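You operate a simulated robot arm through the tools that you are given. There is no shell and no other tool.

Carry out the task below with a simulated robot arm. There is one attempt and no reset: what you move stays moved.

TASK
Close the stacker down: stop it, zero the counter, lamp off, isolator off.

It is judged by the outcome, as a careful person would: the job done as asked, and still so three seconds after it is handed in. It fails if anything else is knocked over, pushed out of place, dropped, spilled or broken.

THE ROBOT
A 7-joint arm with a two-finger parallel gripper, fixed in place. Base frame: the origin is on the floor under the middle of its stand, x ahead of it, y to its left, z up. Readings come in mm, degrees, newtons and seconds.
With the tool pointing down near the work surface it reaches from about 100 to 560 mm from the base axis. Its first joint turns from -143.0 to 143.0 degrees. Payload 3 kg.
The TCP is the grasp point between the finger pads, 30 mm short of the fingertips. In the tool frame z runs along the fingers and y along their closing line. Largest opening 110 mm; finger width 20, thickness 10; the body of the gripper, 48 by 112 mm, starts 55 mm behind the TCP.
Orientation is that of the tool frame in the base frame, as a unit quaternion [w, x, y, z]. With the fingers straight down and closing along the base's y, the tool's x points along the base's -x, its y along +y and its z along -z.

THE INTERFACE
- The arm moves only by the tool send_rows. Its argument "deltas" is a list of rows, each an object of numbers (a shift or turn left out is 0, a gripper value left out holds the last): "x", "y", "z": the shift along the tool's x, y, z in mm; "rx", "ry", "rz": the turn, a rotation vector about the tool's x, y, z in degrees; "jaw": the finger opening in mm, from 0 to 110. In form: [{"x": .., "y": .., "z": .., "rx": .., "ry": .., "rz": .., "jaw": ..}, ...]. A call has 1 to 20 rows; each row shifts and turns the commanded pose from where the row before left it, along the tool's axes as they then stand. Rows are played at 5 a second. More than 50 mm and 8.6 degrees between two rows, or a gripper value outside its range, and nothing of the call is played. A pose out of reach is approached as far as the arm can. The call stops where the force on the tool passes 40 N (or 10 N more than at its start, if that is more) or the arm is blocked; 0.2 s more then pass. The fingers move at their own pace (about 108 mm/s each) and stop on an object; they squeeze with about 40 N. The grip force told is the motor's: it shows also when the fingers shut on nothing. Time passes only in rows, and 0.2 s behind the last, so rows that do not move let the fingers close. The reply holds the time, the measured pose of the TCP, the force on the tool along the base axes, the opening and the grip force, in the units named above and with some noise, with the torque about the TCP (base axes, N m) and any sound that the robot's microphone picked up.
- Cameras (640 x 400 px; columns grow to the right, rows downward): "scene" is fixed at [399.2, 651.4, 1855.7]; the picture's right is [-0.97, -0.25, 0.00], its down [-0.13, 0.49, -0.86] and it looks along [0.21, -0.83, -0.51] (base axes); focal length 350 px, centre (320, 200). "wrist" rides on the gripper at [72, 17, -103] in the tool frame; the picture's right is [-0.23, 0.97, 0.00], its down [-0.76, -0.18, -0.62] and it looks along [-0.61, -0.14, 0.78] (tool axes); focal length 222 px, centre (320, 200). There is no depth. A picture from a camera that has moved, and an enlarged one, comes with that camera's place and axes in the base frame and with its lens. The place of the scene camera against the robot may be out by one fixed shift of up to 12 mm in any direction.
- get_image(camera): a new picture of that camera. No time passes.
- move_column(by): slides the trunk up (or, below 0, down) by that many mm; the arm rides with it, the base frame stays. It gives what a move gives, with no picture.
- close_up(camera, box): a new picture of the part [left, top, right, bottom] of that camera's present view, enlarged. No time passes.
- job_done(): hands the job in; it is judged then, once.

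Places have to be worked out from the pictures, the camera data and where the tool is seen. Open the gripper and draw the arm clear of the work before you hand the job in, unless the task says otherwise.

The tools are called as name(argument=value, ...) on one line, values as JSON. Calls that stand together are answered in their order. send_rows: Moves the arm, as the interface text tells. Its arguments: {"type":"object","properties":{"deltas":{"type":"array","items":{"type":"object","properties":{"x":{"type":"number"},"y":{"type":"number"},"z":{"type":"number"},"rx":{"type":"number"},"ry":{"type":"number"},"rz":{"type":"number"},"jaw":{"type":"number"}}}}},"required":["deltas"]} The other tools are called the same way: move_column (by) moves the trunk up or down; get_image (camera) takes a picture; close_up (camera, box) takes an enlarged picture of a part of a camera's view; job_done () hands the job in.

At the start:

```text
t: 0.0
tcp_pos: [749.9, -124.5, 1362.8]
tool_rot: [0.0, 0.0, 1.0, 0.0]
wrist_force: [0.1, 0.4, 0.2]
wrist_torque: [0.02, 0.0, -0.01]
opening: 109.7
gripper_force: 0.0
trunk travel left (down, up): [-884.0, 6.0]
```

scene: 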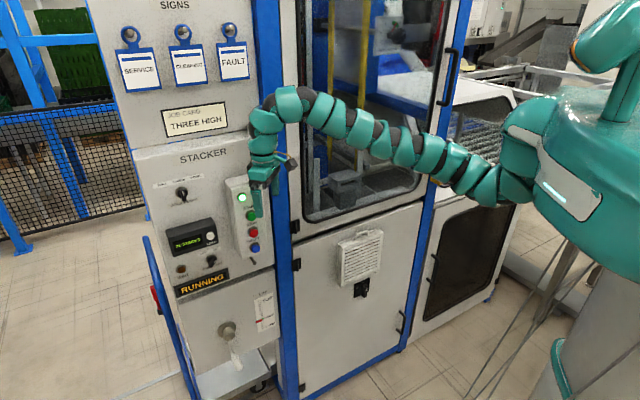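
wrist: 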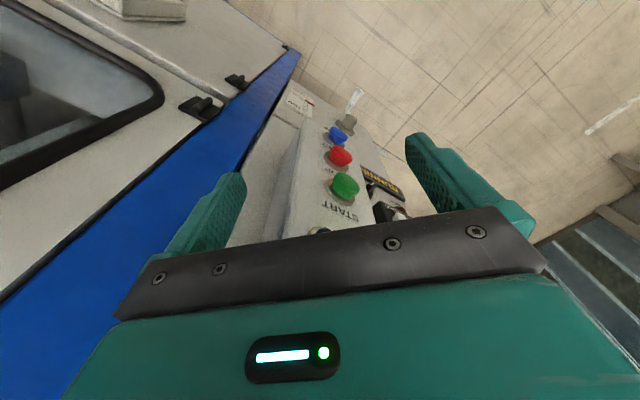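

I start by looking closely at the control panel from the scene camera to identify all the controls.

close_up(camera="scene", box=[130, 140, 300, 280])

close_up(camera="scene", box=[150, 260, 310, 400])

close_up(camera="scene", box=[100, 0, 270, 150])

close_up(camera="wrist", box=[260, 60, 440, 240])

```text
2.86 times, centred on (215, 210) of scene
camera zoom: at [399.2, 651.4, 1855.7], right [-0.97, -0.25, 0.0], down [-0.13, 0.49, -0.86], along [0.21, -0.83, -0.51], focal length 1000 px, centre (620, 171)
```

zoom: 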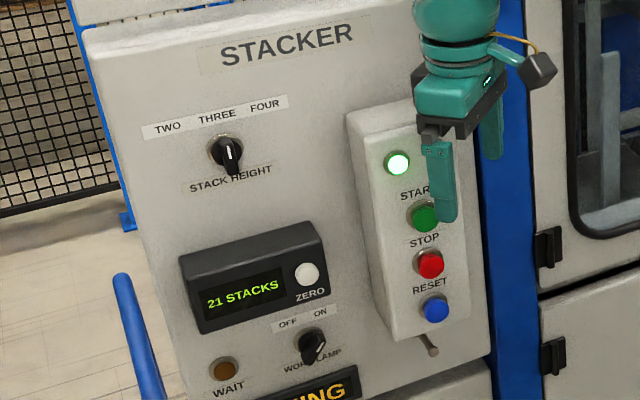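

```text
2.86 times, centred on (230, 330) of scene
camera zoom: at [399.2, 651.4, 1855.7], right [-0.97, -0.25, 0.0], down [-0.13, 0.49, -0.86], along [0.21, -0.83, -0.51], focal length 1000 px, centre (577, -171)
```

zoom: 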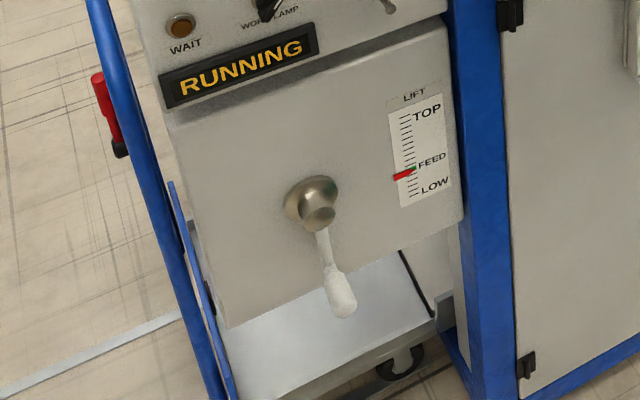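

```text
2.67 times, centred on (185, 75) of scene
camera zoom: at [399.2, 651.4, 1855.7], right [-0.97, -0.25, 0.0], down [-0.13, 0.49, -0.86], along [0.21, -0.83, -0.51], focal length 933 px, centre (680, 533)
```

zoom: 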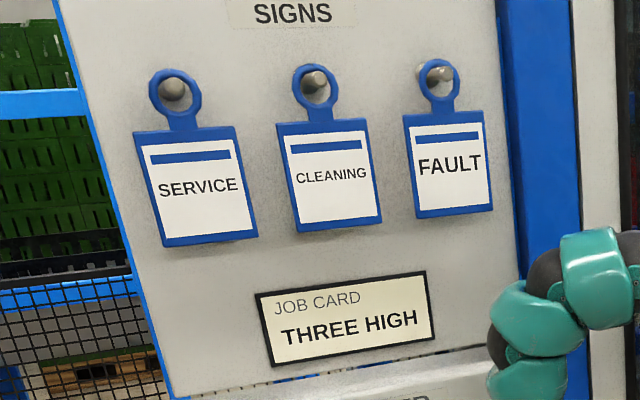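

```text
2.22 times, centred on (350, 150) of wrist
camera zoom: at [678.5, -108.0, 1466.8], right [0.23, 0.97, 0.0], down [0.76, -0.18, 0.62], along [0.61, -0.14, -0.78], focal length 494 px, centre (253, 311)
```

zoom: 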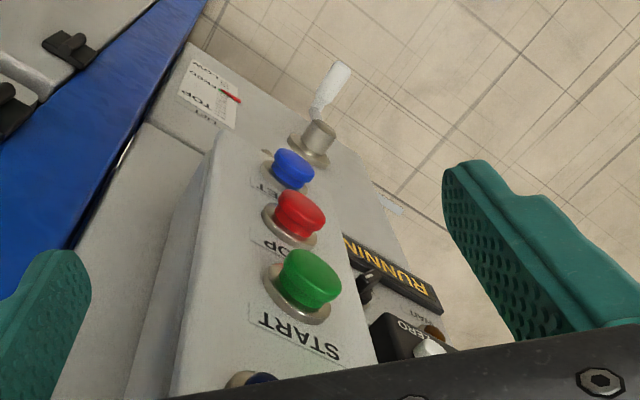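

The panel has START/STOP/RESET, a counter with ZERO button, a work-lamp switch, a WAIT lamp and a lift crank. I still need to find the isolator; there's a red item on the left side, so I look there and elsewhere.

close_up(camera="scene", box=[130, 230, 210, 330])

close_up(camera="scene", box=[310, 210, 430, 350])

close_up(camera="scene", box=[220, 160, 300, 280])

close_up(camera="scene", box=[160, 220, 240, 280])

close_up(camera="scene", box=[430, 60, 640, 300])

```text
4.00 times, centred on (170, 280) of scene
camera zoom: at [399.2, 651.4, 1855.7], right [-0.97, -0.25, 0.0], down [-0.13, 0.49, -0.86], along [0.21, -0.83, -0.51], focal length 1400 px, centre (920, -120)
```

zoom: 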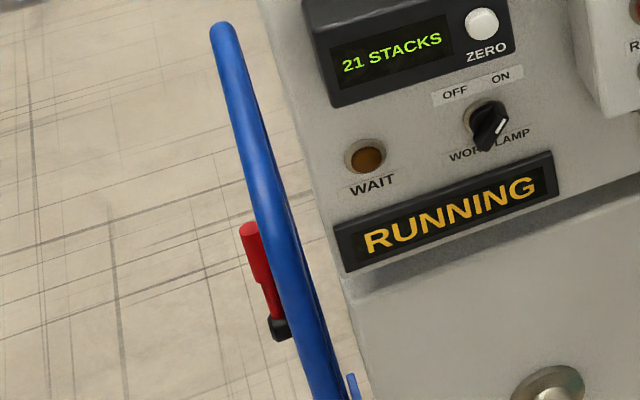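

```text
2.86 times, centred on (370, 280) of scene
camera zoom: at [399.2, 651.4, 1855.7], right [-0.97, -0.25, 0.0], down [-0.13, 0.49, -0.86], along [0.21, -0.83, -0.51], focal length 1000 px, centre (177, -29)
```

zoom: 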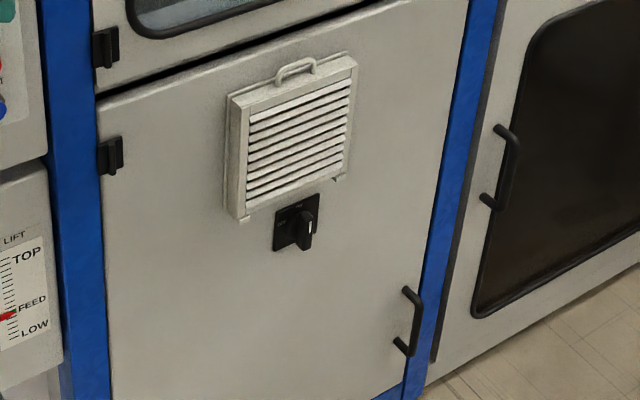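

```text
3.33 times, centred on (260, 220) of scene
camera zoom: at [399.2, 651.4, 1855.7], right [-0.97, -0.25, 0.0], down [-0.13, 0.49, -0.86], along [0.21, -0.83, -0.51], focal length 1167 px, centre (520, 133)
```

zoom: 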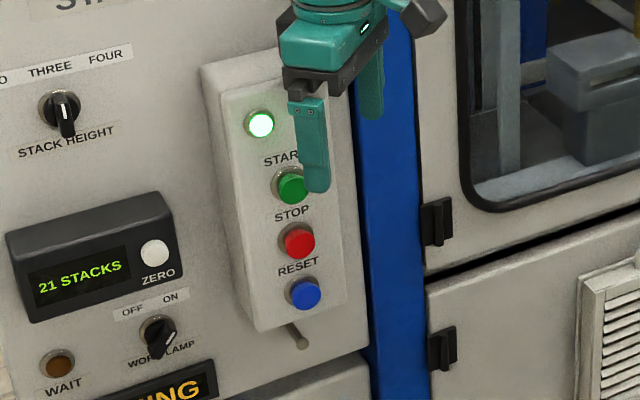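

```text
6.67 times, centred on (200, 250) of scene
camera zoom: at [399.2, 651.4, 1855.7], right [-0.97, -0.25, 0.0], down [-0.13, 0.49, -0.86], along [0.21, -0.83, -0.51], focal length 2333 px, centre (1120, -133)
```

zoom: 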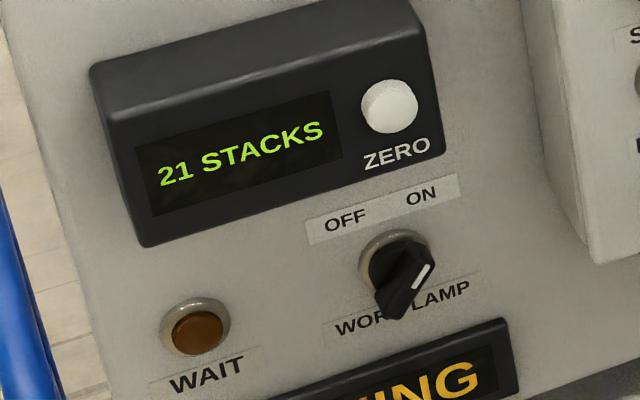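

```text
1.67 times, centred on (535, 180) of scene
camera zoom: at [399.2, 651.4, 1855.7], right [-0.97, -0.25, 0.0], down [-0.13, 0.49, -0.86], along [0.21, -0.83, -0.51], focal length 583 px, centre (-38, 233)
```

zoom: 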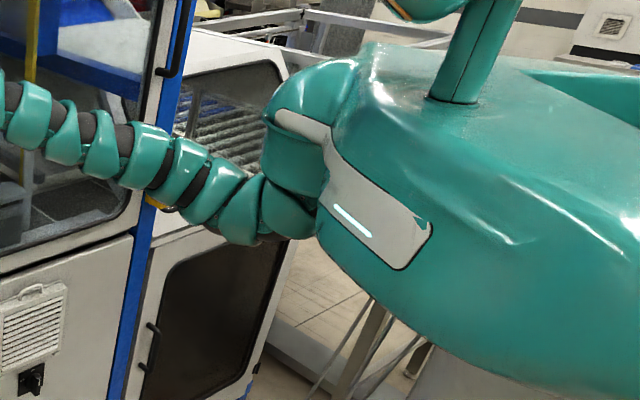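

Candidates for the isolator are the black rotary on the door below the vent and the red handle at left. I zoom further into each.

close_up(camera="scene", box=[345, 270, 381, 306])

close_up(camera="scene", box=[140, 275, 180, 325])

close_up(camera="scene", box=[225, 225, 285, 275])

close_up(camera="wrist", box=[0, 0, 320, 200])

```text
11.11 times, centred on (363, 288) of scene
camera zoom: at [399.2, 651.4, 1855.7], right [-0.97, -0.25, 0.0], down [-0.13, 0.49, -0.86], along [0.21, -0.83, -0.51], focal length 3889 px, centre (-158, -778)
```

zoom: 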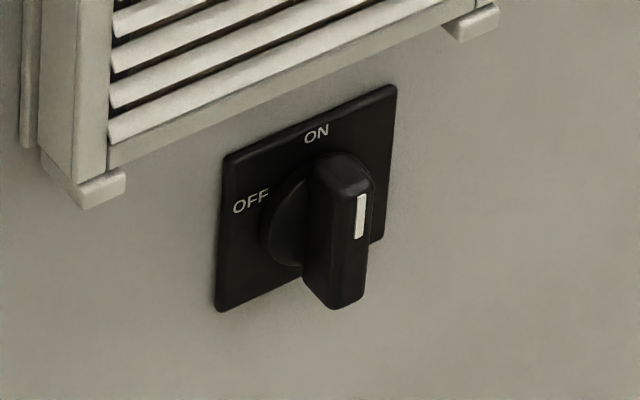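

```text
8.00 times, centred on (160, 300) of scene
camera zoom: at [399.2, 651.4, 1855.7], right [-0.97, -0.25, 0.0], down [-0.13, 0.49, -0.86], along [0.21, -0.83, -0.51], focal length 2800 px, centre (1600, -600)
```

zoom: 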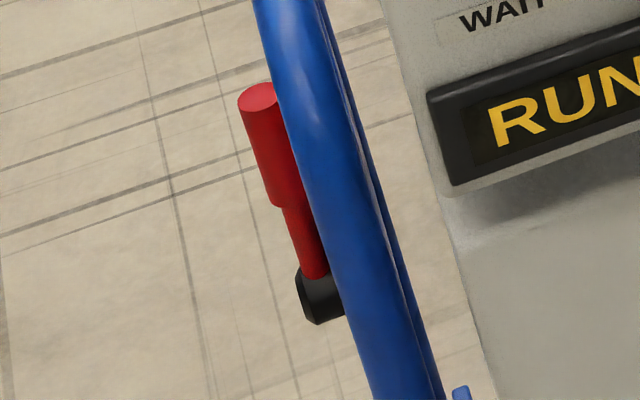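

```text
8.00 times, centred on (255, 250) of scene
camera zoom: at [399.2, 651.4, 1855.7], right [-0.97, -0.25, 0.0], down [-0.13, 0.49, -0.86], along [0.21, -0.83, -0.51], focal length 2800 px, centre (840, -200)
```

zoom: 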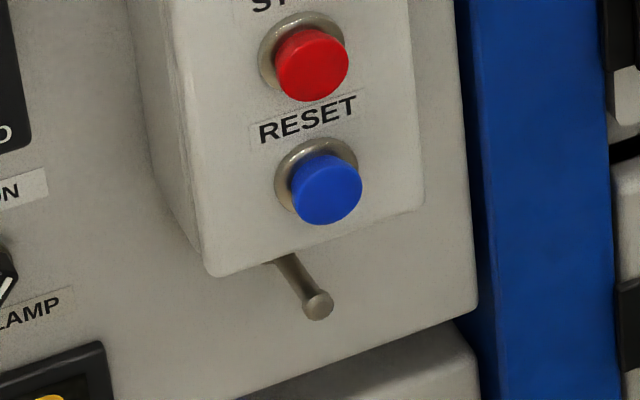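

```text
2.00 times, centred on (160, 100) of wrist
camera zoom: at [678.5, -108.0, 1466.8], right [0.23, 0.97, 0.0], down [0.76, -0.18, 0.62], along [0.61, -0.14, -0.78], focal length 444 px, centre (640, 400)
```

zoom: 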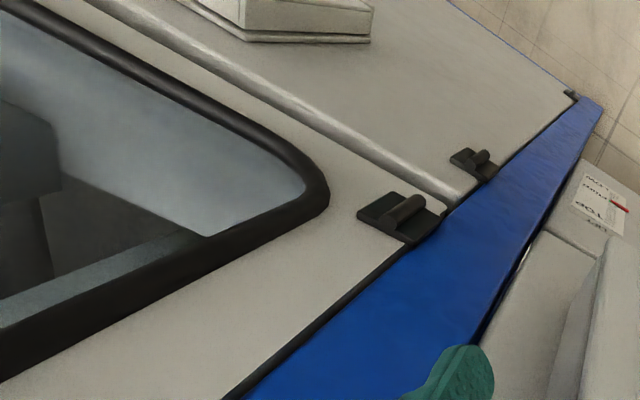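

Triangulating from both cameras, STOP sits near (795, -111, 1246), with START 56 mm above and RESET 56 mm below. The vanishing lines suggest the machine face is turned about 45°, with its outward normal near (-0.7, 0.72, 0). The gripper is very close to the panel, so I back off straight along that normal first.

send_rows(deltas=[{"x": 28, "y": 29}, {"x": 28, "y": 29}, {"x": 28, "y": 29}, {"x": 28, "y": 29}, {"x": 28, "y": 29}, {"x": 28, "y": 29}])

get_image(camera="scene")

get_image(camera="wrist")

```text
t: 1.4
tcp_pos: [646.8, 34.7, 1334.3]
tool_rot: [-0.001, 0.0, 1.0, 0.001]
wrist_force: [0.6, -0.7, -0.4]
wrist_torque: [0.0, 0.0, -0.01]
opening: 110.0
gripper_force: 0.0
out of reach, approached as far as the arm can: row 1, 2, 3, 4, 5, 6
trunk travel left (down, up): [-884.0, 6.0]
```

```text
taken
```

scene: 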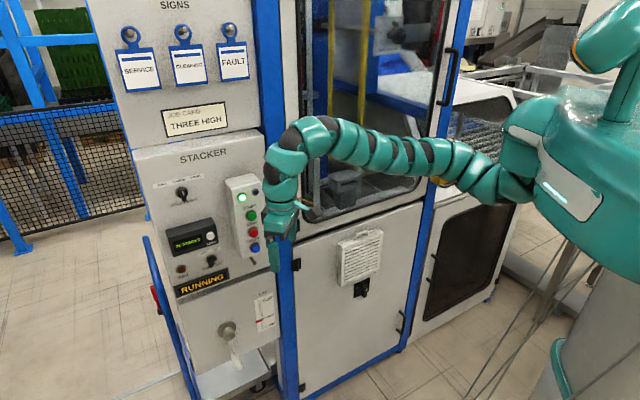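

```text
taken
camera wrist: at [574.9, 50.8, 1437.8], right [0.23, 0.97, 0.0], down [0.76, -0.18, 0.62], along [0.61, -0.14, -0.78], focal length 222 px, centre (320, 200)
```

wrist: 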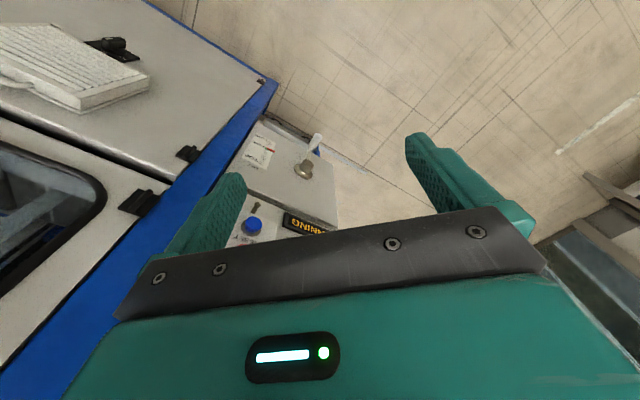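

The arm couldn't follow fully and settled at (647, 35, 1334), about 200 mm clear of the panel. Now I tilt the tool up about the face-parallel axis so the fingers point at the panel.

send_rows(deltas=[{"rx": 5.9, "ry": -5.7}, {"rx": 5.9, "ry": -5.7}, {"rx": 5.9, "ry": -5.7}, {"rx": 5.9, "ry": -5.7}, {"rx": 5.9, "ry": -5.7}])

get_image(camera="scene")

get_image(camera="wrist")

```text
t: 2.6
tcp_pos: [647.6, 33.0, 1335.0]
tool_rot: [-0.001, 0.0, 1.0, 0.001]
wrist_force: [0.5, 0.0, -0.1]
wrist_torque: [-0.02, 0.02, 0.0]
opening: 110.0
gripper_force: 0.1
out of reach, approached as far as the arm can: row 1, 2, 3, 4, 5
trunk travel left (down, up): [-884.0, 6.0]
```

```text
taken
```

scene: 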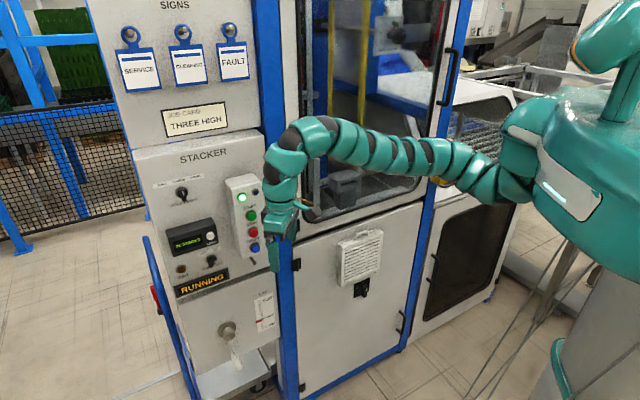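

```text
taken
camera wrist: at [575.6, 50.2, 1437.5], right [0.23, 0.97, 0.0], down [0.76, -0.18, 0.62], along [0.61, -0.14, -0.78], focal length 222 px, centre (320, 200)
```

wrist: 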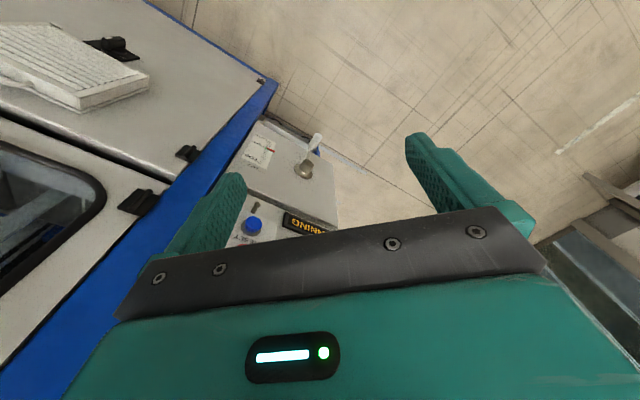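

The tool did not turn at all, so the arm is stuck at a limit here. I test with a small shift toward +x to see how the commanded pose relates to the measured one.

send_rows(deltas=[{"x": -20, "y": -20}])

```text
t: 3.0
tcp_pos: [668.4, 13.3, 1331.6]
tool_rot: [-0.001, 0.0, 1.0, 0.001]
wrist_force: [-0.5, -0.6, -0.7]
wrist_torque: [0.03, 0.02, 0.03]
opening: 109.8
gripper_force: 0.0
trunk travel left (down, up): [-884.0, 6.0]
```

The commanded pose follows the reached one, and this pose is reachable. I try the tilt again from here in small steps.

send_rows(deltas=[{"rx": 4, "ry": -4}, {"rx": 4, "ry": -4}])

```text
t: 3.6
tcp_pos: [668.6, 14.2, 1332.9]
tool_rot: [0.034, 0.0, 0.999, -0.033]
wrist_force: [0.4, -0.1, 0.4]
wrist_torque: [0.01, 0.0, -0.03]
opening: 110.0
gripper_force: 0.0
out of reach, approached as far as the arm can: row 2
trunk travel left (down, up): [-884.0, 6.0]
```

One step of tilt worked, then a limit. I probe the two tilt axes separately to learn which one is blocked.

send_rows(deltas=[{"ry": -6}, {"ry": -6}])

send_rows(deltas=[{"rx": 6}, {"rx": 6}])

```text
t: 4.2
tcp_pos: [667.9, 15.0, 1334.2]
tool_rot: [0.034, 0.001, 0.999, -0.034]
wrist_force: [-0.4, 0.9, -1.0]
wrist_torque: [-0.02, -0.04, -0.01]
opening: 109.7
gripper_force: 0.1
out of reach, approached as far as the arm can: row 1, 2
trunk travel left (down, up): [-884.0, 6.0]
```

```text
t: 4.8
tcp_pos: [681.7, 17.9, 1310.4]
tool_rot: [0.035, 0.004, 0.99, -0.139]
wrist_force: [0.7, 0.3, 0.5]
wrist_torque: [-0.02, 0.02, -0.01]
opening: 110.0
gripper_force: 0.0
out of reach, approached as far as the arm can: row 1, 2
trunk travel left (down, up): [-884.0, 6.0]
```

Rotation about x only worked by drifting lower and outward, so the arm seems folded too tightly at this height; being lower should help. I move the TCP down about 165 mm and slightly away from the panel, then retry tilting.

send_rows(deltas=[{"z": 38, "y": 18}, {"z": 38, "y": 18}, {"z": 38, "y": 18}, {"z": 38, "y": 18}])

send_rows(deltas=[{"rx": 4, "ry": -6}, {"rx": 4, "ry": -6}, {"rx": 4, "ry": -6}, {"rx": 4, "ry": -6}])

get_image(camera="scene")

```text
t: 5.8
tcp_pos: [691.9, 43.6, 1145.6]
tool_rot: [0.035, 0.004, 0.99, -0.14]
wrist_force: [-0.8, -0.1, 0.0]
wrist_torque: [-0.02, 0.02, 0.0]
opening: 110.0
gripper_force: 0.0
trunk travel left (down, up): [-884.0, 6.0]
```

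```text
t: 6.8
tcp_pos: [696.2, 47.4, 1143.9]
tool_rot: [0.238, -0.02, 0.932, -0.273]
wrist_force: [-0.7, -0.2, -0.2]
wrist_torque: [-0.02, -0.04, -0.01]
opening: 109.9
gripper_force: 0.0
out of reach, approached as far as the arm can: row 4
trunk travel left (down, up): [-884.0, 6.0]
```

```text
taken
```

scene: 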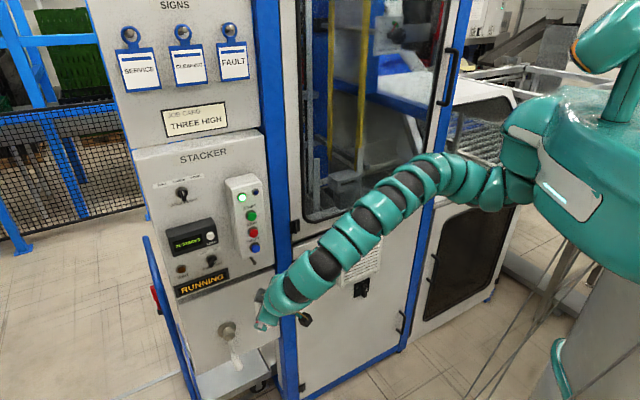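

The arm now looks straight toward the tool, so tilting further needs the shoulder lower relative to the tool. I lower the trunk 200 mm (the arm is about 180 mm or more clear of the machine), then raise the TCP and tilt.

move_column(by=-200)

get_image(camera="scene")

get_image(camera="wrist")

```text
t: 9.0
tcp_pos: [696.9, 47.5, 943.9]
tool_rot: [0.236, -0.021, 0.933, -0.272]
wrist_force: [1.2, -0.2, 0.6]
wrist_torque: [0.01, 0.04, 0.01]
opening: 110.2
gripper_force: 0.1
trunk travel left (down, up): [-684.0, 206.0]
```

```text
taken
```

scene: 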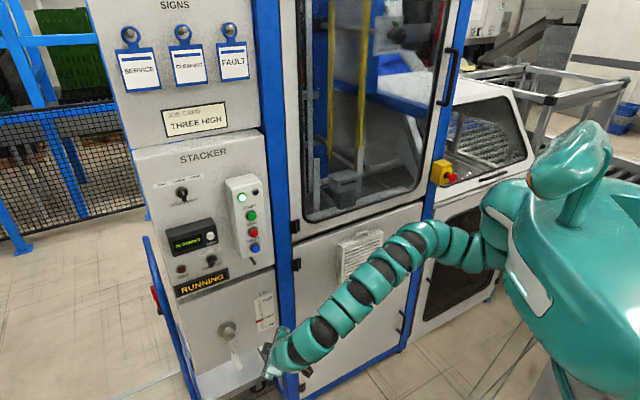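

```text
taken
camera wrist: at [587.7, 101.2, 979.0], right [0.29, 0.87, -0.41], down [0.38, 0.29, 0.88], along [0.88, -0.41, -0.24], focal length 222 px, centre (320, 200)
```

wrist: 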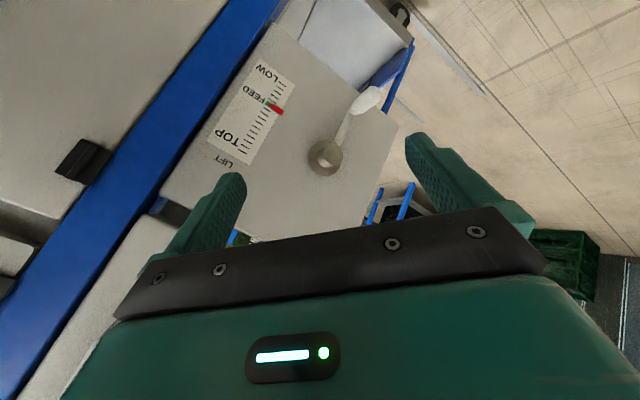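

With the trunk lowered I raise the TCP 160 mm straight up and then tilt further, watching where the limits bite.

send_rows(deltas=[{"x": -17.2, "y": -20.7, "z": -29.7}, {"x": -17.2, "y": -20.7, "z": -29.7}, {"x": -17.2, "y": -20.7, "z": -29.7}, {"x": -17.2, "y": -20.7, "z": -29.7}])

send_rows(deltas=[{"rx": 6, "ry": -4}, {"rx": 6, "ry": -4}])

get_image(camera="scene")

```text
t: 10.0
tcp_pos: [716.6, 62.8, 1098.6]
tool_rot: [0.237, -0.02, 0.932, -0.272]
wrist_force: [1.1, 0.5, 0.9]
wrist_torque: [-0.01, 0.0, 0.03]
opening: 110.1
gripper_force: 0.1
out of reach, approached as far as the arm can: row 1, 2, 3
trunk travel left (down, up): [-684.0, 206.0]
```

```text
t: 10.6
tcp_pos: [718.1, 63.1, 1097.7]
tool_rot: [0.302, -0.014, 0.88, -0.366]
wrist_force: [-0.4, 0.3, 0.4]
wrist_torque: [0.0, 0.01, 0.0]
opening: 110.2
gripper_force: 0.0
trunk travel left (down, up): [-684.0, 206.0]
```

```text
taken
```

scene: 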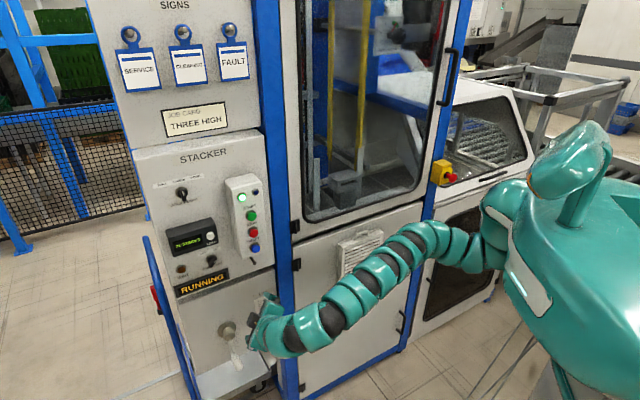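

That tilt went through; the tool now points about 33° below horizontal toward the panel. I continue the remaining tilt.

send_rows(deltas=[{"rx": 5.6, "ry": -5.7}, {"rx": 5.6, "ry": -5.7}, {"rx": 5.6, "ry": -5.7}, {"rx": 5.6, "ry": -5.7}])

get_image(camera="scene")

get_image(camera="wrist")

```text
t: 11.6
tcp_pos: [718.9, 63.5, 1098.0]
tool_rot: [0.466, -0.027, 0.715, -0.52]
wrist_force: [1.0, 0.0, -0.2]
wrist_torque: [0.03, -0.03, 0.05]
opening: 110.2
gripper_force: 0.0
trunk travel left (down, up): [-684.0, 206.0]
```

```text
taken
```

scene: 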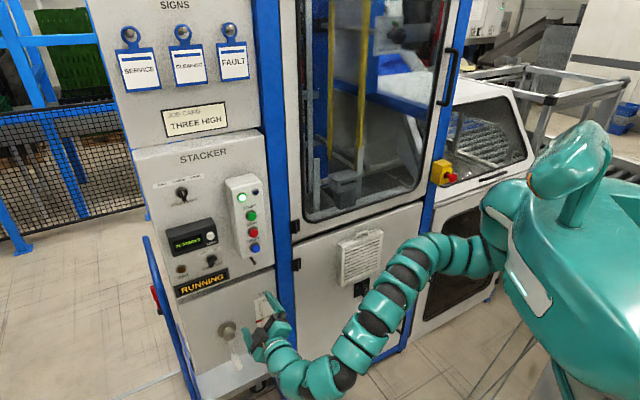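

```text
taken
camera wrist: at [614.4, 107.8, 1040.8], right [0.56, 0.56, -0.6], down [-0.08, 0.77, 0.64], along [0.82, -0.31, 0.48], focal length 222 px, centre (320, 200)
```

wrist: 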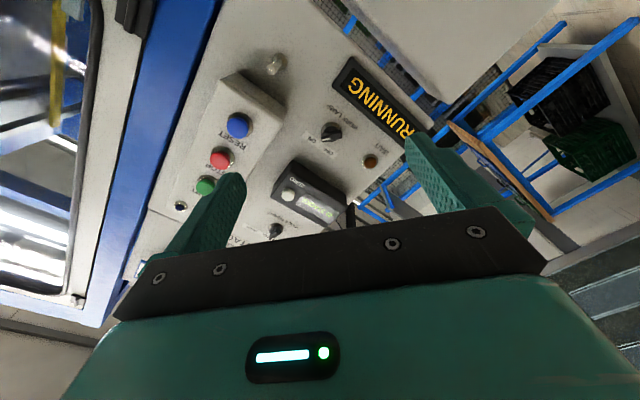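

The tool is now horizontal, pointing at the panel (heading about -46°). I zoom the wrist view to measure the controls from this side.

close_up(camera="wrist", box=[160, 40, 400, 240])

close_up(camera="wrist", box=[260, 80, 400, 200])

```text
2.00 times, centred on (280, 140) of wrist
camera zoom: at [614.4, 107.8, 1040.8], right [0.56, 0.56, -0.6], down [-0.08, 0.77, 0.64], along [0.82, -0.31, 0.48], focal length 444 px, centre (400, 320)
```

zoom: 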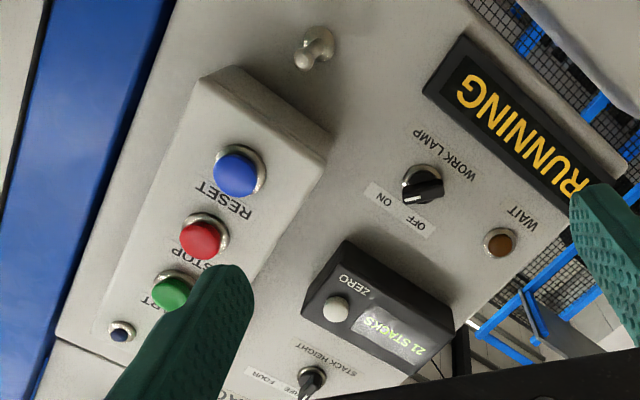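

```text
3.33 times, centred on (330, 140) of wrist
camera zoom: at [614.4, 107.8, 1040.8], right [0.56, 0.56, -0.6], down [-0.08, 0.77, 0.64], along [0.82, -0.31, 0.48], focal length 740 px, centre (287, 400)
```

zoom: 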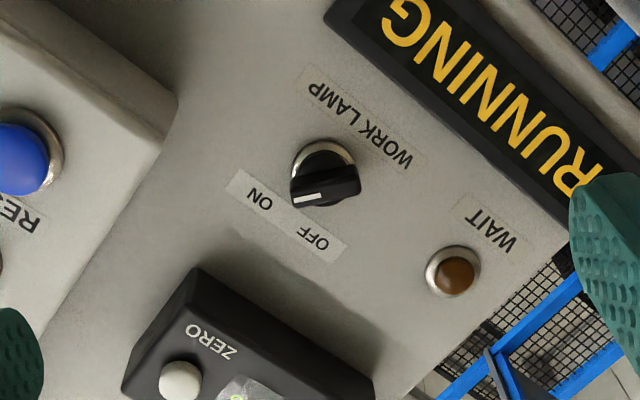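

From combined views I place STOP at about (796, -111, 1242), ZERO at (899, -50, 1254) and the lamp knob at (919, -70, 1137), with the face tangent near 45°. I raise the trunk so the tool comes to STOP height, and close the fingers to make a pressing tip.

move_column(by=144)

send_rows(deltas=[{"jaw": 0}, {"jaw": 0}, {"jaw": 0}, {"jaw": 0}])

get_image(camera="wrist")

get_image(camera="scene")

```text
t: 13.3
tcp_pos: [718.6, 64.5, 1241.8]
tool_rot: [0.466, -0.027, 0.716, -0.52]
wrist_force: [-0.1, 0.9, 0.3]
wrist_torque: [-0.02, -0.01, 0.01]
opening: 110.2
gripper_force: 0.0
trunk travel left (down, up): [-828.0, 62.0]
```

```text
t: 14.3
tcp_pos: [718.3, 64.5, 1240.4]
tool_rot: [0.465, -0.028, 0.716, -0.519]
wrist_force: [-0.4, -0.4, 0.1]
wrist_torque: [0.02, 0.0, 0.01]
opening: 0.1
gripper_force: 37.7
trunk travel left (down, up): [-828.0, 62.0]
```

```text
taken
camera wrist: at [614.2, 108.0, 1184.8], right [0.56, 0.57, -0.6], down [-0.08, 0.76, 0.64], along [0.82, -0.31, 0.48], focal length 222 px, centre (320, 200)
```

wrist: 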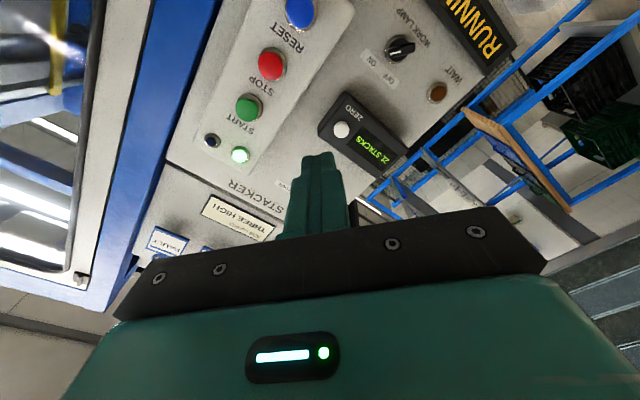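

```text
taken
```

scene: 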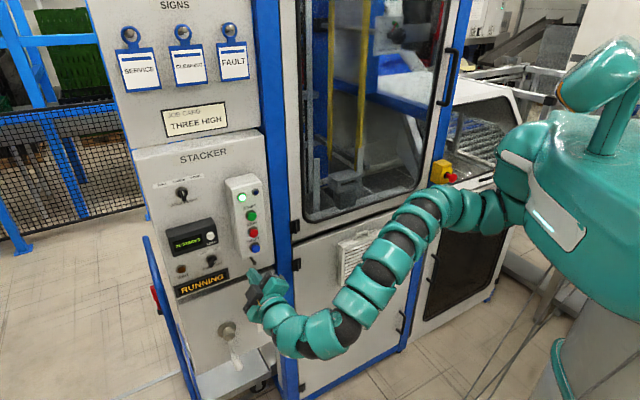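

Good clear wrist view, which with the earlier wrist view 144 mm lower gives a stereo pair. I zoom to measure the controls precisely.

close_up(camera="wrist", box=[190, 0, 350, 100])

close_up(camera="wrist", box=[310, 0, 470, 200])

```text
4.00 times, centred on (270, 50) of wrist
camera zoom: at [614.2, 108.0, 1184.8], right [0.56, 0.57, -0.6], down [-0.08, 0.76, 0.64], along [0.82, -0.31, 0.48], focal length 888 px, centre (520, 800)
```

zoom: 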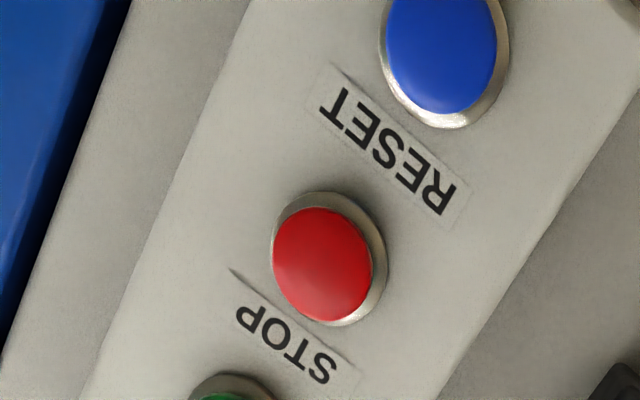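

```text
2.00 times, centred on (390, 100) of wrist
camera zoom: at [614.2, 108.0, 1184.8], right [0.56, 0.57, -0.6], down [-0.08, 0.76, 0.64], along [0.82, -0.31, 0.48], focal length 444 px, centre (180, 400)
```

zoom: 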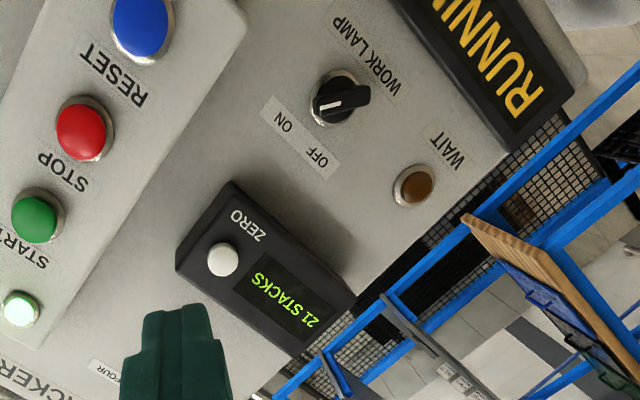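

Stereo gives STOP ≈ (797, -113, 1241), ZERO ≈ (902, -51, 1255), lamp knob ≈ (925, -74, 1135). I move to a staging pose with the closed fingertips 40 mm in front of STOP.

send_rows(deltas=[{"x": 12.45, "y": -11.5, "z": 28.1, "rx": 0.1, "ry": -0.4}, {"x": 12.45, "y": -11.5, "z": 28.1, "rx": 0.1, "ry": -0.4}, {"x": 12.45, "y": -11.5, "z": 28.1, "rx": 0.1, "ry": -0.4}, {"x": 12.45, "y": -11.5, "z": 28.1, "rx": 0.1, "ry": -0.4}])

get_image(camera="wrist")

close_up(camera="scene", box=[160, 170, 340, 290])

```text
t: 15.3
tcp_pos: [773.7, -46.9, 1227.8]
tool_rot: [0.476, -0.033, 0.707, -0.522]
wrist_force: [1.0, -0.5, -0.6]
wrist_torque: [-0.03, 0.0, 0.01]
opening: 0.2
gripper_force: 37.4
out of reach, approached as far as the arm can: row 2, 3, 4
trunk travel left (down, up): [-828.0, 62.0]
```

```text
taken
camera wrist: at [669.6, -5.4, 1167.2], right [0.56, 0.56, -0.6], down [-0.11, 0.77, 0.63], along [0.82, -0.29, 0.49], focal length 222 px, centre (320, 200)
```

wrist: 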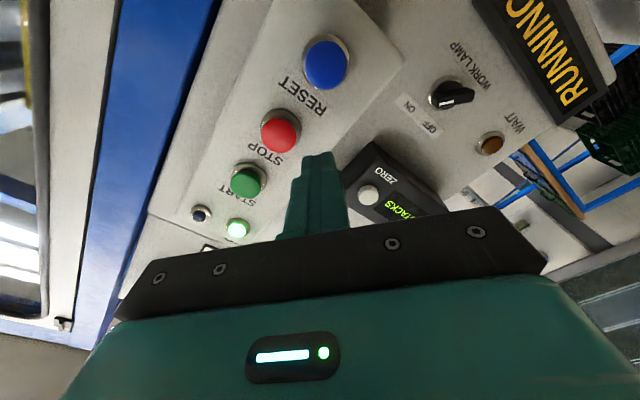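

```text
3.33 times, centred on (250, 230) of scene
camera zoom: at [399.2, 651.4, 1855.7], right [-0.97, -0.25, 0.0], down [-0.13, 0.49, -0.86], along [0.21, -0.83, -0.51], focal length 1167 px, centre (553, 100)
```

zoom: 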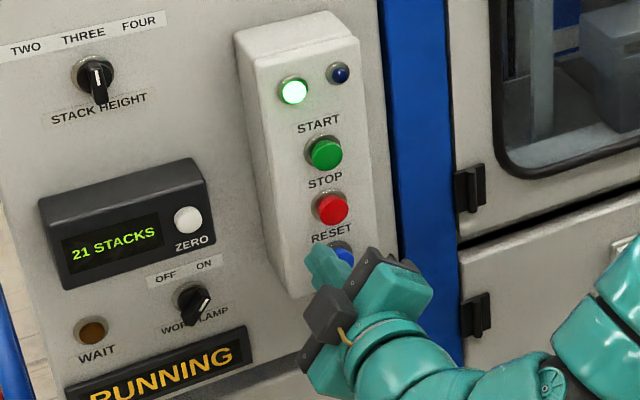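

The arm drifted outward, ending at (774, -47, 1228), so it is again folded too tightly. Raising the trunk puts more distance between shoulder and wrist, so I raise it 60 mm and then bring the TCP back down to STOP height.

move_column(by=60)

send_rows(deltas=[{"x": 17.7, "y": 5.7, "z": -2.1}, {"x": 17.7, "y": 5.7, "z": -2.1}, {"x": 17.7, "y": 5.7, "z": -2.1}])

```text
t: 16.3
tcp_pos: [772.0, -46.2, 1286.5]
tool_rot: [0.476, -0.032, 0.707, -0.522]
wrist_force: [-0.4, -0.5, 0.1]
wrist_torque: [0.02, 0.01, 0.02]
opening: 0.3
gripper_force: 37.8
trunk travel left (down, up): [-888.0, 2.0]
```

```text
t: 17.1
tcp_pos: [747.2, -61.8, 1241.6]
tool_rot: [0.476, -0.033, 0.708, -0.521]
wrist_force: [0.8, 0.7, -0.5]
wrist_torque: [0.01, 0.01, 0.01]
opening: 0.0
gripper_force: 38.0
trunk travel left (down, up): [-888.0, 2.0]
```

That worked: the TCP is at the staging pose. I check alignment of the fingertip with STOP in both views.

get_image(camera="wrist")

close_up(camera="scene", box=[190, 170, 310, 290])

```text
taken
camera wrist: at [642.9, -21.0, 1181.7], right [0.56, 0.56, -0.6], down [-0.1, 0.77, 0.62], along [0.82, -0.29, 0.49], focal length 222 px, centre (320, 200)
```

wrist: 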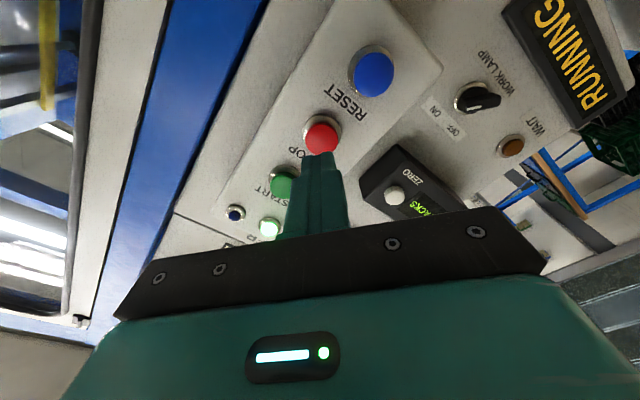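

```text
3.33 times, centred on (250, 230) of scene
camera zoom: at [399.2, 651.4, 1855.7], right [-0.97, -0.25, 0.0], down [-0.13, 0.49, -0.86], along [0.21, -0.83, -0.51], focal length 1167 px, centre (553, 100)
```

zoom: 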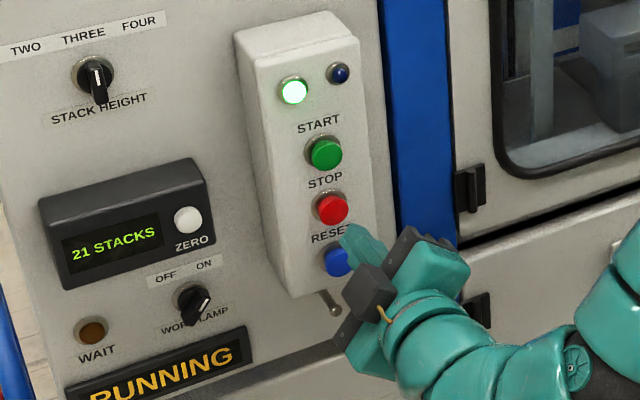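

Projecting the finger axis forward in the wrist view passes through the STOP cap centre. I advance 40 mm in decreasing steps and watch the force.

send_rows(deltas=[{"z": 20}, {"z": 12}, {"z": 4}, {"z": 4}])

```text
t: 18.1
tcp_pos: [775.1, -89.8, 1239.5]
tool_rot: [0.476, -0.033, 0.707, -0.522]
wrist_force: [-7.6, 3.8, -2.8]
wrist_torque: [0.03, 0.05, -0.09]
opening: 0.0
gripper_force: 37.4
trunk travel left (down, up): [-888.0, 2.0]
heard: click
```

A click was heard with about 8 N of contact. I check whether the machine has stopped before withdrawing.

close_up(camera="scene", box=[160, 170, 310, 300])

get_image(camera="wrist")

```text
3.08 times, centred on (235, 235) of scene
camera zoom: at [399.2, 651.4, 1855.7], right [-0.97, -0.25, 0.0], down [-0.13, 0.49, -0.86], along [0.21, -0.83, -0.51], focal length 1077 px, centre (582, 92)
```

zoom: 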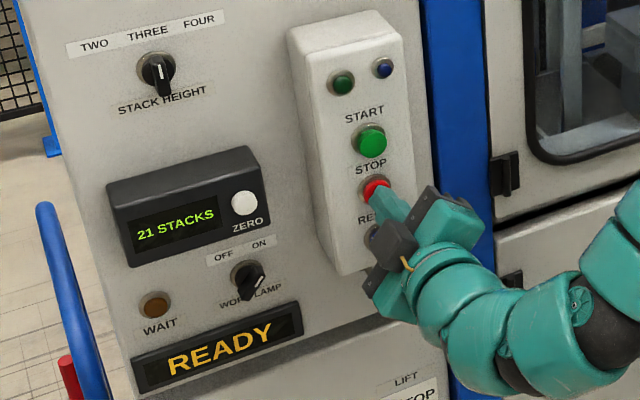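

```text
taken
camera wrist: at [670.9, -48.8, 1181.1], right [0.56, 0.56, -0.6], down [-0.11, 0.77, 0.62], along [0.82, -0.29, 0.5], focal length 222 px, centre (320, 200)
```

wrist: 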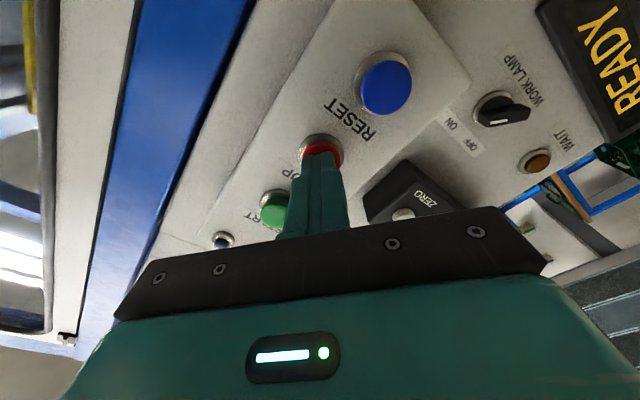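

The sign now reads READY and the green run lamp is out, so the stop took. I withdraw 50 mm, then shift sideways to line up with ZERO.

send_rows(deltas=[{"z": -25}, {"z": -25}, {"x": -33.3, "y": 20.9}, {"x": -33.3, "y": 20.9}, {"x": -33.3, "y": 20.9}])

get_image(camera="wrist")

close_up(camera="scene", box=[160, 170, 310, 300])

```text
t: 19.3
tcp_pos: [824.4, 27.1, 1256.8]
tool_rot: [0.474, -0.032, 0.706, -0.525]
wrist_force: [-0.9, -0.5, -0.1]
wrist_torque: [0.0, 0.02, -0.03]
opening: 0.0
gripper_force: 37.3
trunk travel left (down, up): [-888.0, 2.0]
```

```text
taken
camera wrist: at [721.0, 69.0, 1197.3], right [0.57, 0.56, -0.61], down [-0.1, 0.78, 0.62], along [0.82, -0.29, 0.5], focal length 222 px, centre (320, 200)
```

wrist: 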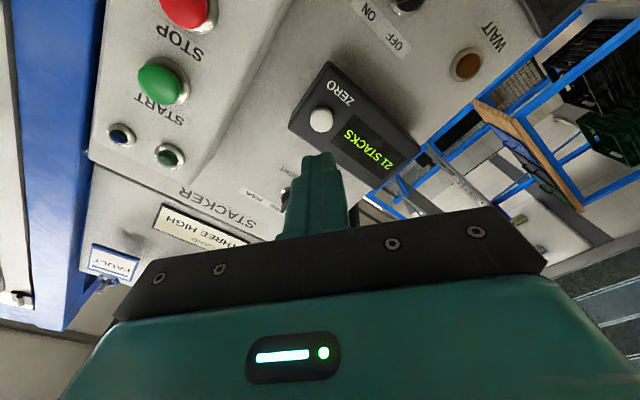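

```text
3.08 times, centred on (235, 235) of scene
camera zoom: at [399.2, 651.4, 1855.7], right [-0.97, -0.25, 0.0], down [-0.13, 0.49, -0.86], along [0.21, -0.83, -0.51], focal length 1077 px, centre (582, 92)
```

zoom: 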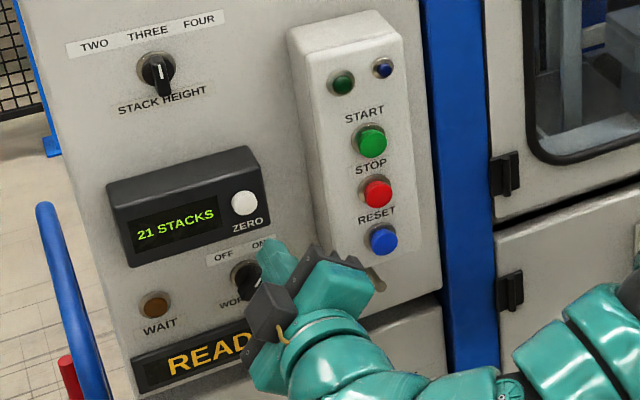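

ZERO projects within about 3 px of the finger axis, roughly 80 mm ahead of the tips. I advance toward it, slowing near contact.

send_rows(deltas=[{"z": 30, "x": 1.5}, {"z": 30}, {"z": 10}, {"z": 4}, {"z": 3}])

get_image(camera="wrist")

close_up(camera="scene", box=[160, 170, 310, 300])

```text
t: 20.5
tcp_pos: [871.3, -33.8, 1258.8]
tool_rot: [0.476, -0.032, 0.707, -0.523]
wrist_force: [-1.8, -0.4, 0.4]
wrist_torque: [-0.04, 0.0, -0.04]
opening: 0.1
gripper_force: 37.4
out of reach, approached as far as the arm can: row 2
trunk travel left (down, up): [-888.0, 2.0]
heard: click
```

```text
taken
camera wrist: at [767.2, 8.6, 1198.9], right [0.56, 0.56, -0.6], down [-0.1, 0.77, 0.62], along [0.82, -0.29, 0.5], focal length 222 px, centre (320, 200)
```

wrist: 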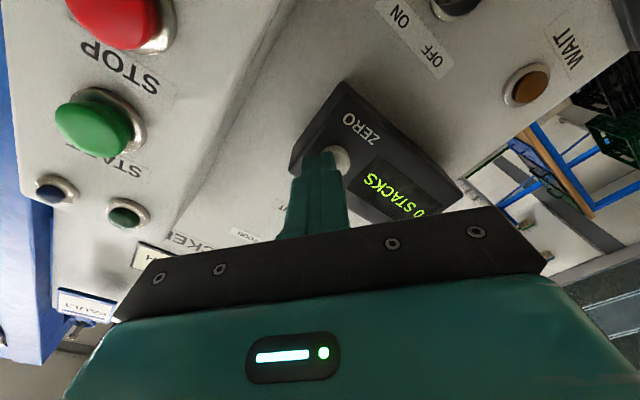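

```text
3.08 times, centred on (235, 235) of scene
camera zoom: at [399.2, 651.4, 1855.7], right [-0.97, -0.25, 0.0], down [-0.13, 0.49, -0.86], along [0.21, -0.83, -0.51], focal length 1077 px, centre (582, 92)
```

zoom: 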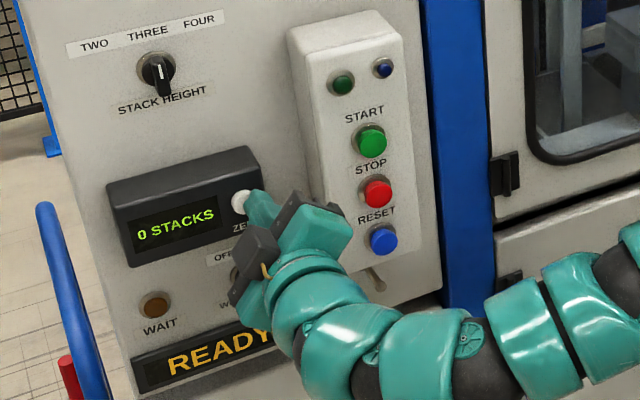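

The counter reads 0 STACKS. I withdraw 60 mm, then move down toward lamp-switch height and start the roll needed to grip its bar, which currently points about 45° right (ON).

send_rows(deltas=[{"z": -30}, {"z": -40}, {"x": 25, "y": 30}, {"x": 25, "y": 30}, {"x": 25, "y": 30}])

get_image(camera="wrist")

```text
t: 21.7
tcp_pos: [816.6, 11.2, 1189.4]
tool_rot: [0.475, -0.032, 0.707, -0.522]
wrist_force: [0.5, -0.2, -0.6]
wrist_torque: [0.03, -0.01, 0.0]
opening: 0.0
gripper_force: 37.7
out of reach, approached as far as the arm can: row 4, 5
trunk travel left (down, up): [-888.0, 2.0]
```

```text
taken
camera wrist: at [711.8, 53.0, 1129.4], right [0.56, 0.56, -0.6], down [-0.1, 0.77, 0.62], along [0.82, -0.29, 0.49], focal length 222 px, centre (320, 200)
```

wrist: 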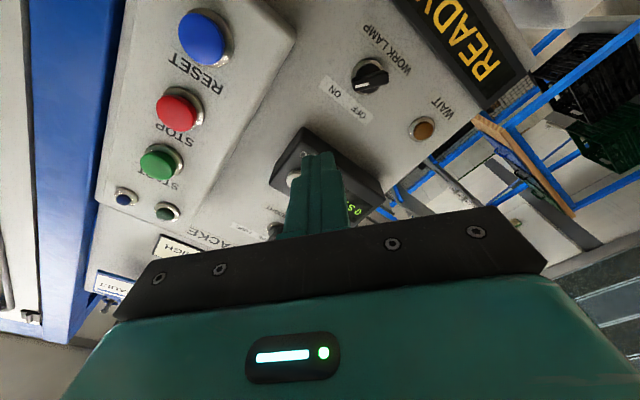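

The arm hit its lower limit at z 1189, so I lower the trunk by 80 mm and then trim upward to the lamp knob's height of about 1135.

move_column(by=-80)

send_rows(deltas=[{"x": -16.6, "y": -20}])

send_rows(deltas=[{"rz": 8}, {"rz": 8}, {"rz": 8}, {"rz": 8}, {"rz": 8}, {"rz": 8}])

get_image(camera="wrist")

```text
t: 22.8
tcp_pos: [814.4, 11.2, 1109.3]
tool_rot: [0.475, -0.032, 0.707, -0.523]
wrist_force: [0.3, 0.5, -1.0]
wrist_torque: [-0.01, -0.02, -0.05]
opening: 0.1
gripper_force: 37.6
trunk travel left (down, up): [-808.0, 82.0]
```

```text
t: 23.2
tcp_pos: [815.8, 12.3, 1137.9]
tool_rot: [0.476, -0.031, 0.707, -0.522]
wrist_force: [-0.8, 0.2, 0.4]
wrist_torque: [0.02, 0.01, 0.04]
opening: 0.0
gripper_force: 37.4
trunk travel left (down, up): [-808.0, 82.0]
```

```text
t: 24.6
tcp_pos: [816.2, 12.8, 1135.5]
tool_rot: [0.648, 0.258, 0.659, -0.282]
wrist_force: [0.0, 0.8, -0.6]
wrist_torque: [-0.03, -0.01, 0.03]
opening: 0.0
gripper_force: 37.8
trunk travel left (down, up): [-808.0, 82.0]
```

```text
taken
camera wrist: at [753.6, 95.1, 1062.8], right [0.69, 0.69, 0.19], down [-0.54, 0.33, 0.77], along [0.47, -0.64, 0.61], focal length 222 px, centre (320, 200)
```

wrist: 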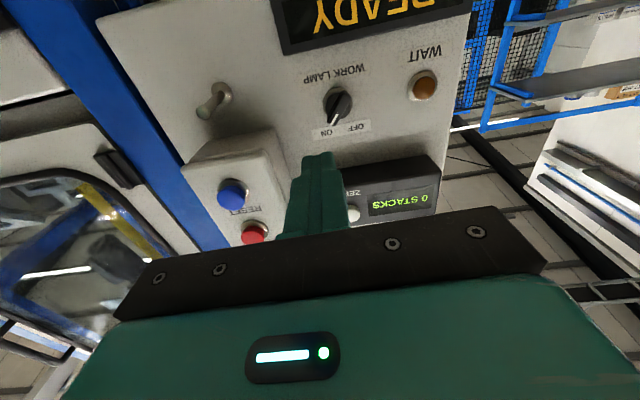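

The roll works; x now points straight down. I roll the remaining 47° to get the closing line across the knob bar.

send_rows(deltas=[{"rz": 7.9}, {"rz": 7.9}, {"rz": 7.9}, {"rz": 7.9}, {"rz": 7.9}, {"rz": 7.9, "jaw": 44}, {"jaw": 44}, {"jaw": 44}])

get_image(camera="wrist")

get_image(camera="scene")

```text
t: 26.4
tcp_pos: [816.8, 11.4, 1135.5]
tool_rot: [0.706, 0.502, 0.5, 0.0]
wrist_force: [0.0, 0.5, 1.0]
wrist_torque: [0.01, 0.01, 0.01]
opening: 44.3
gripper_force: 0.1
trunk travel left (down, up): [-808.0, 82.0]
```

```text
taken
camera wrist: at [788.2, 129.4, 1095.8], right [0.37, 0.37, 0.85], down [-0.91, -0.03, 0.41], along [0.18, -0.93, 0.33], focal length 222 px, centre (320, 200)
```

wrist: 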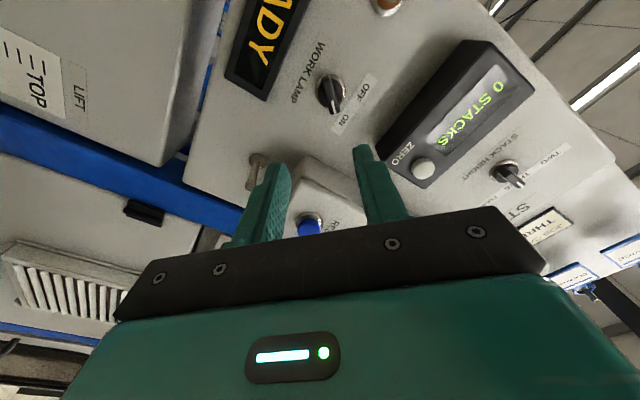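

```text
taken
```

scene: 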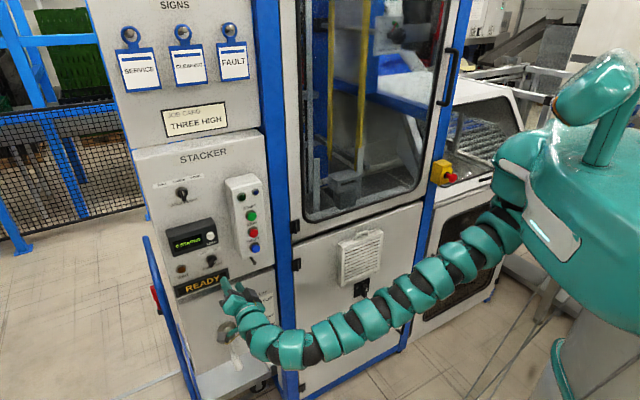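

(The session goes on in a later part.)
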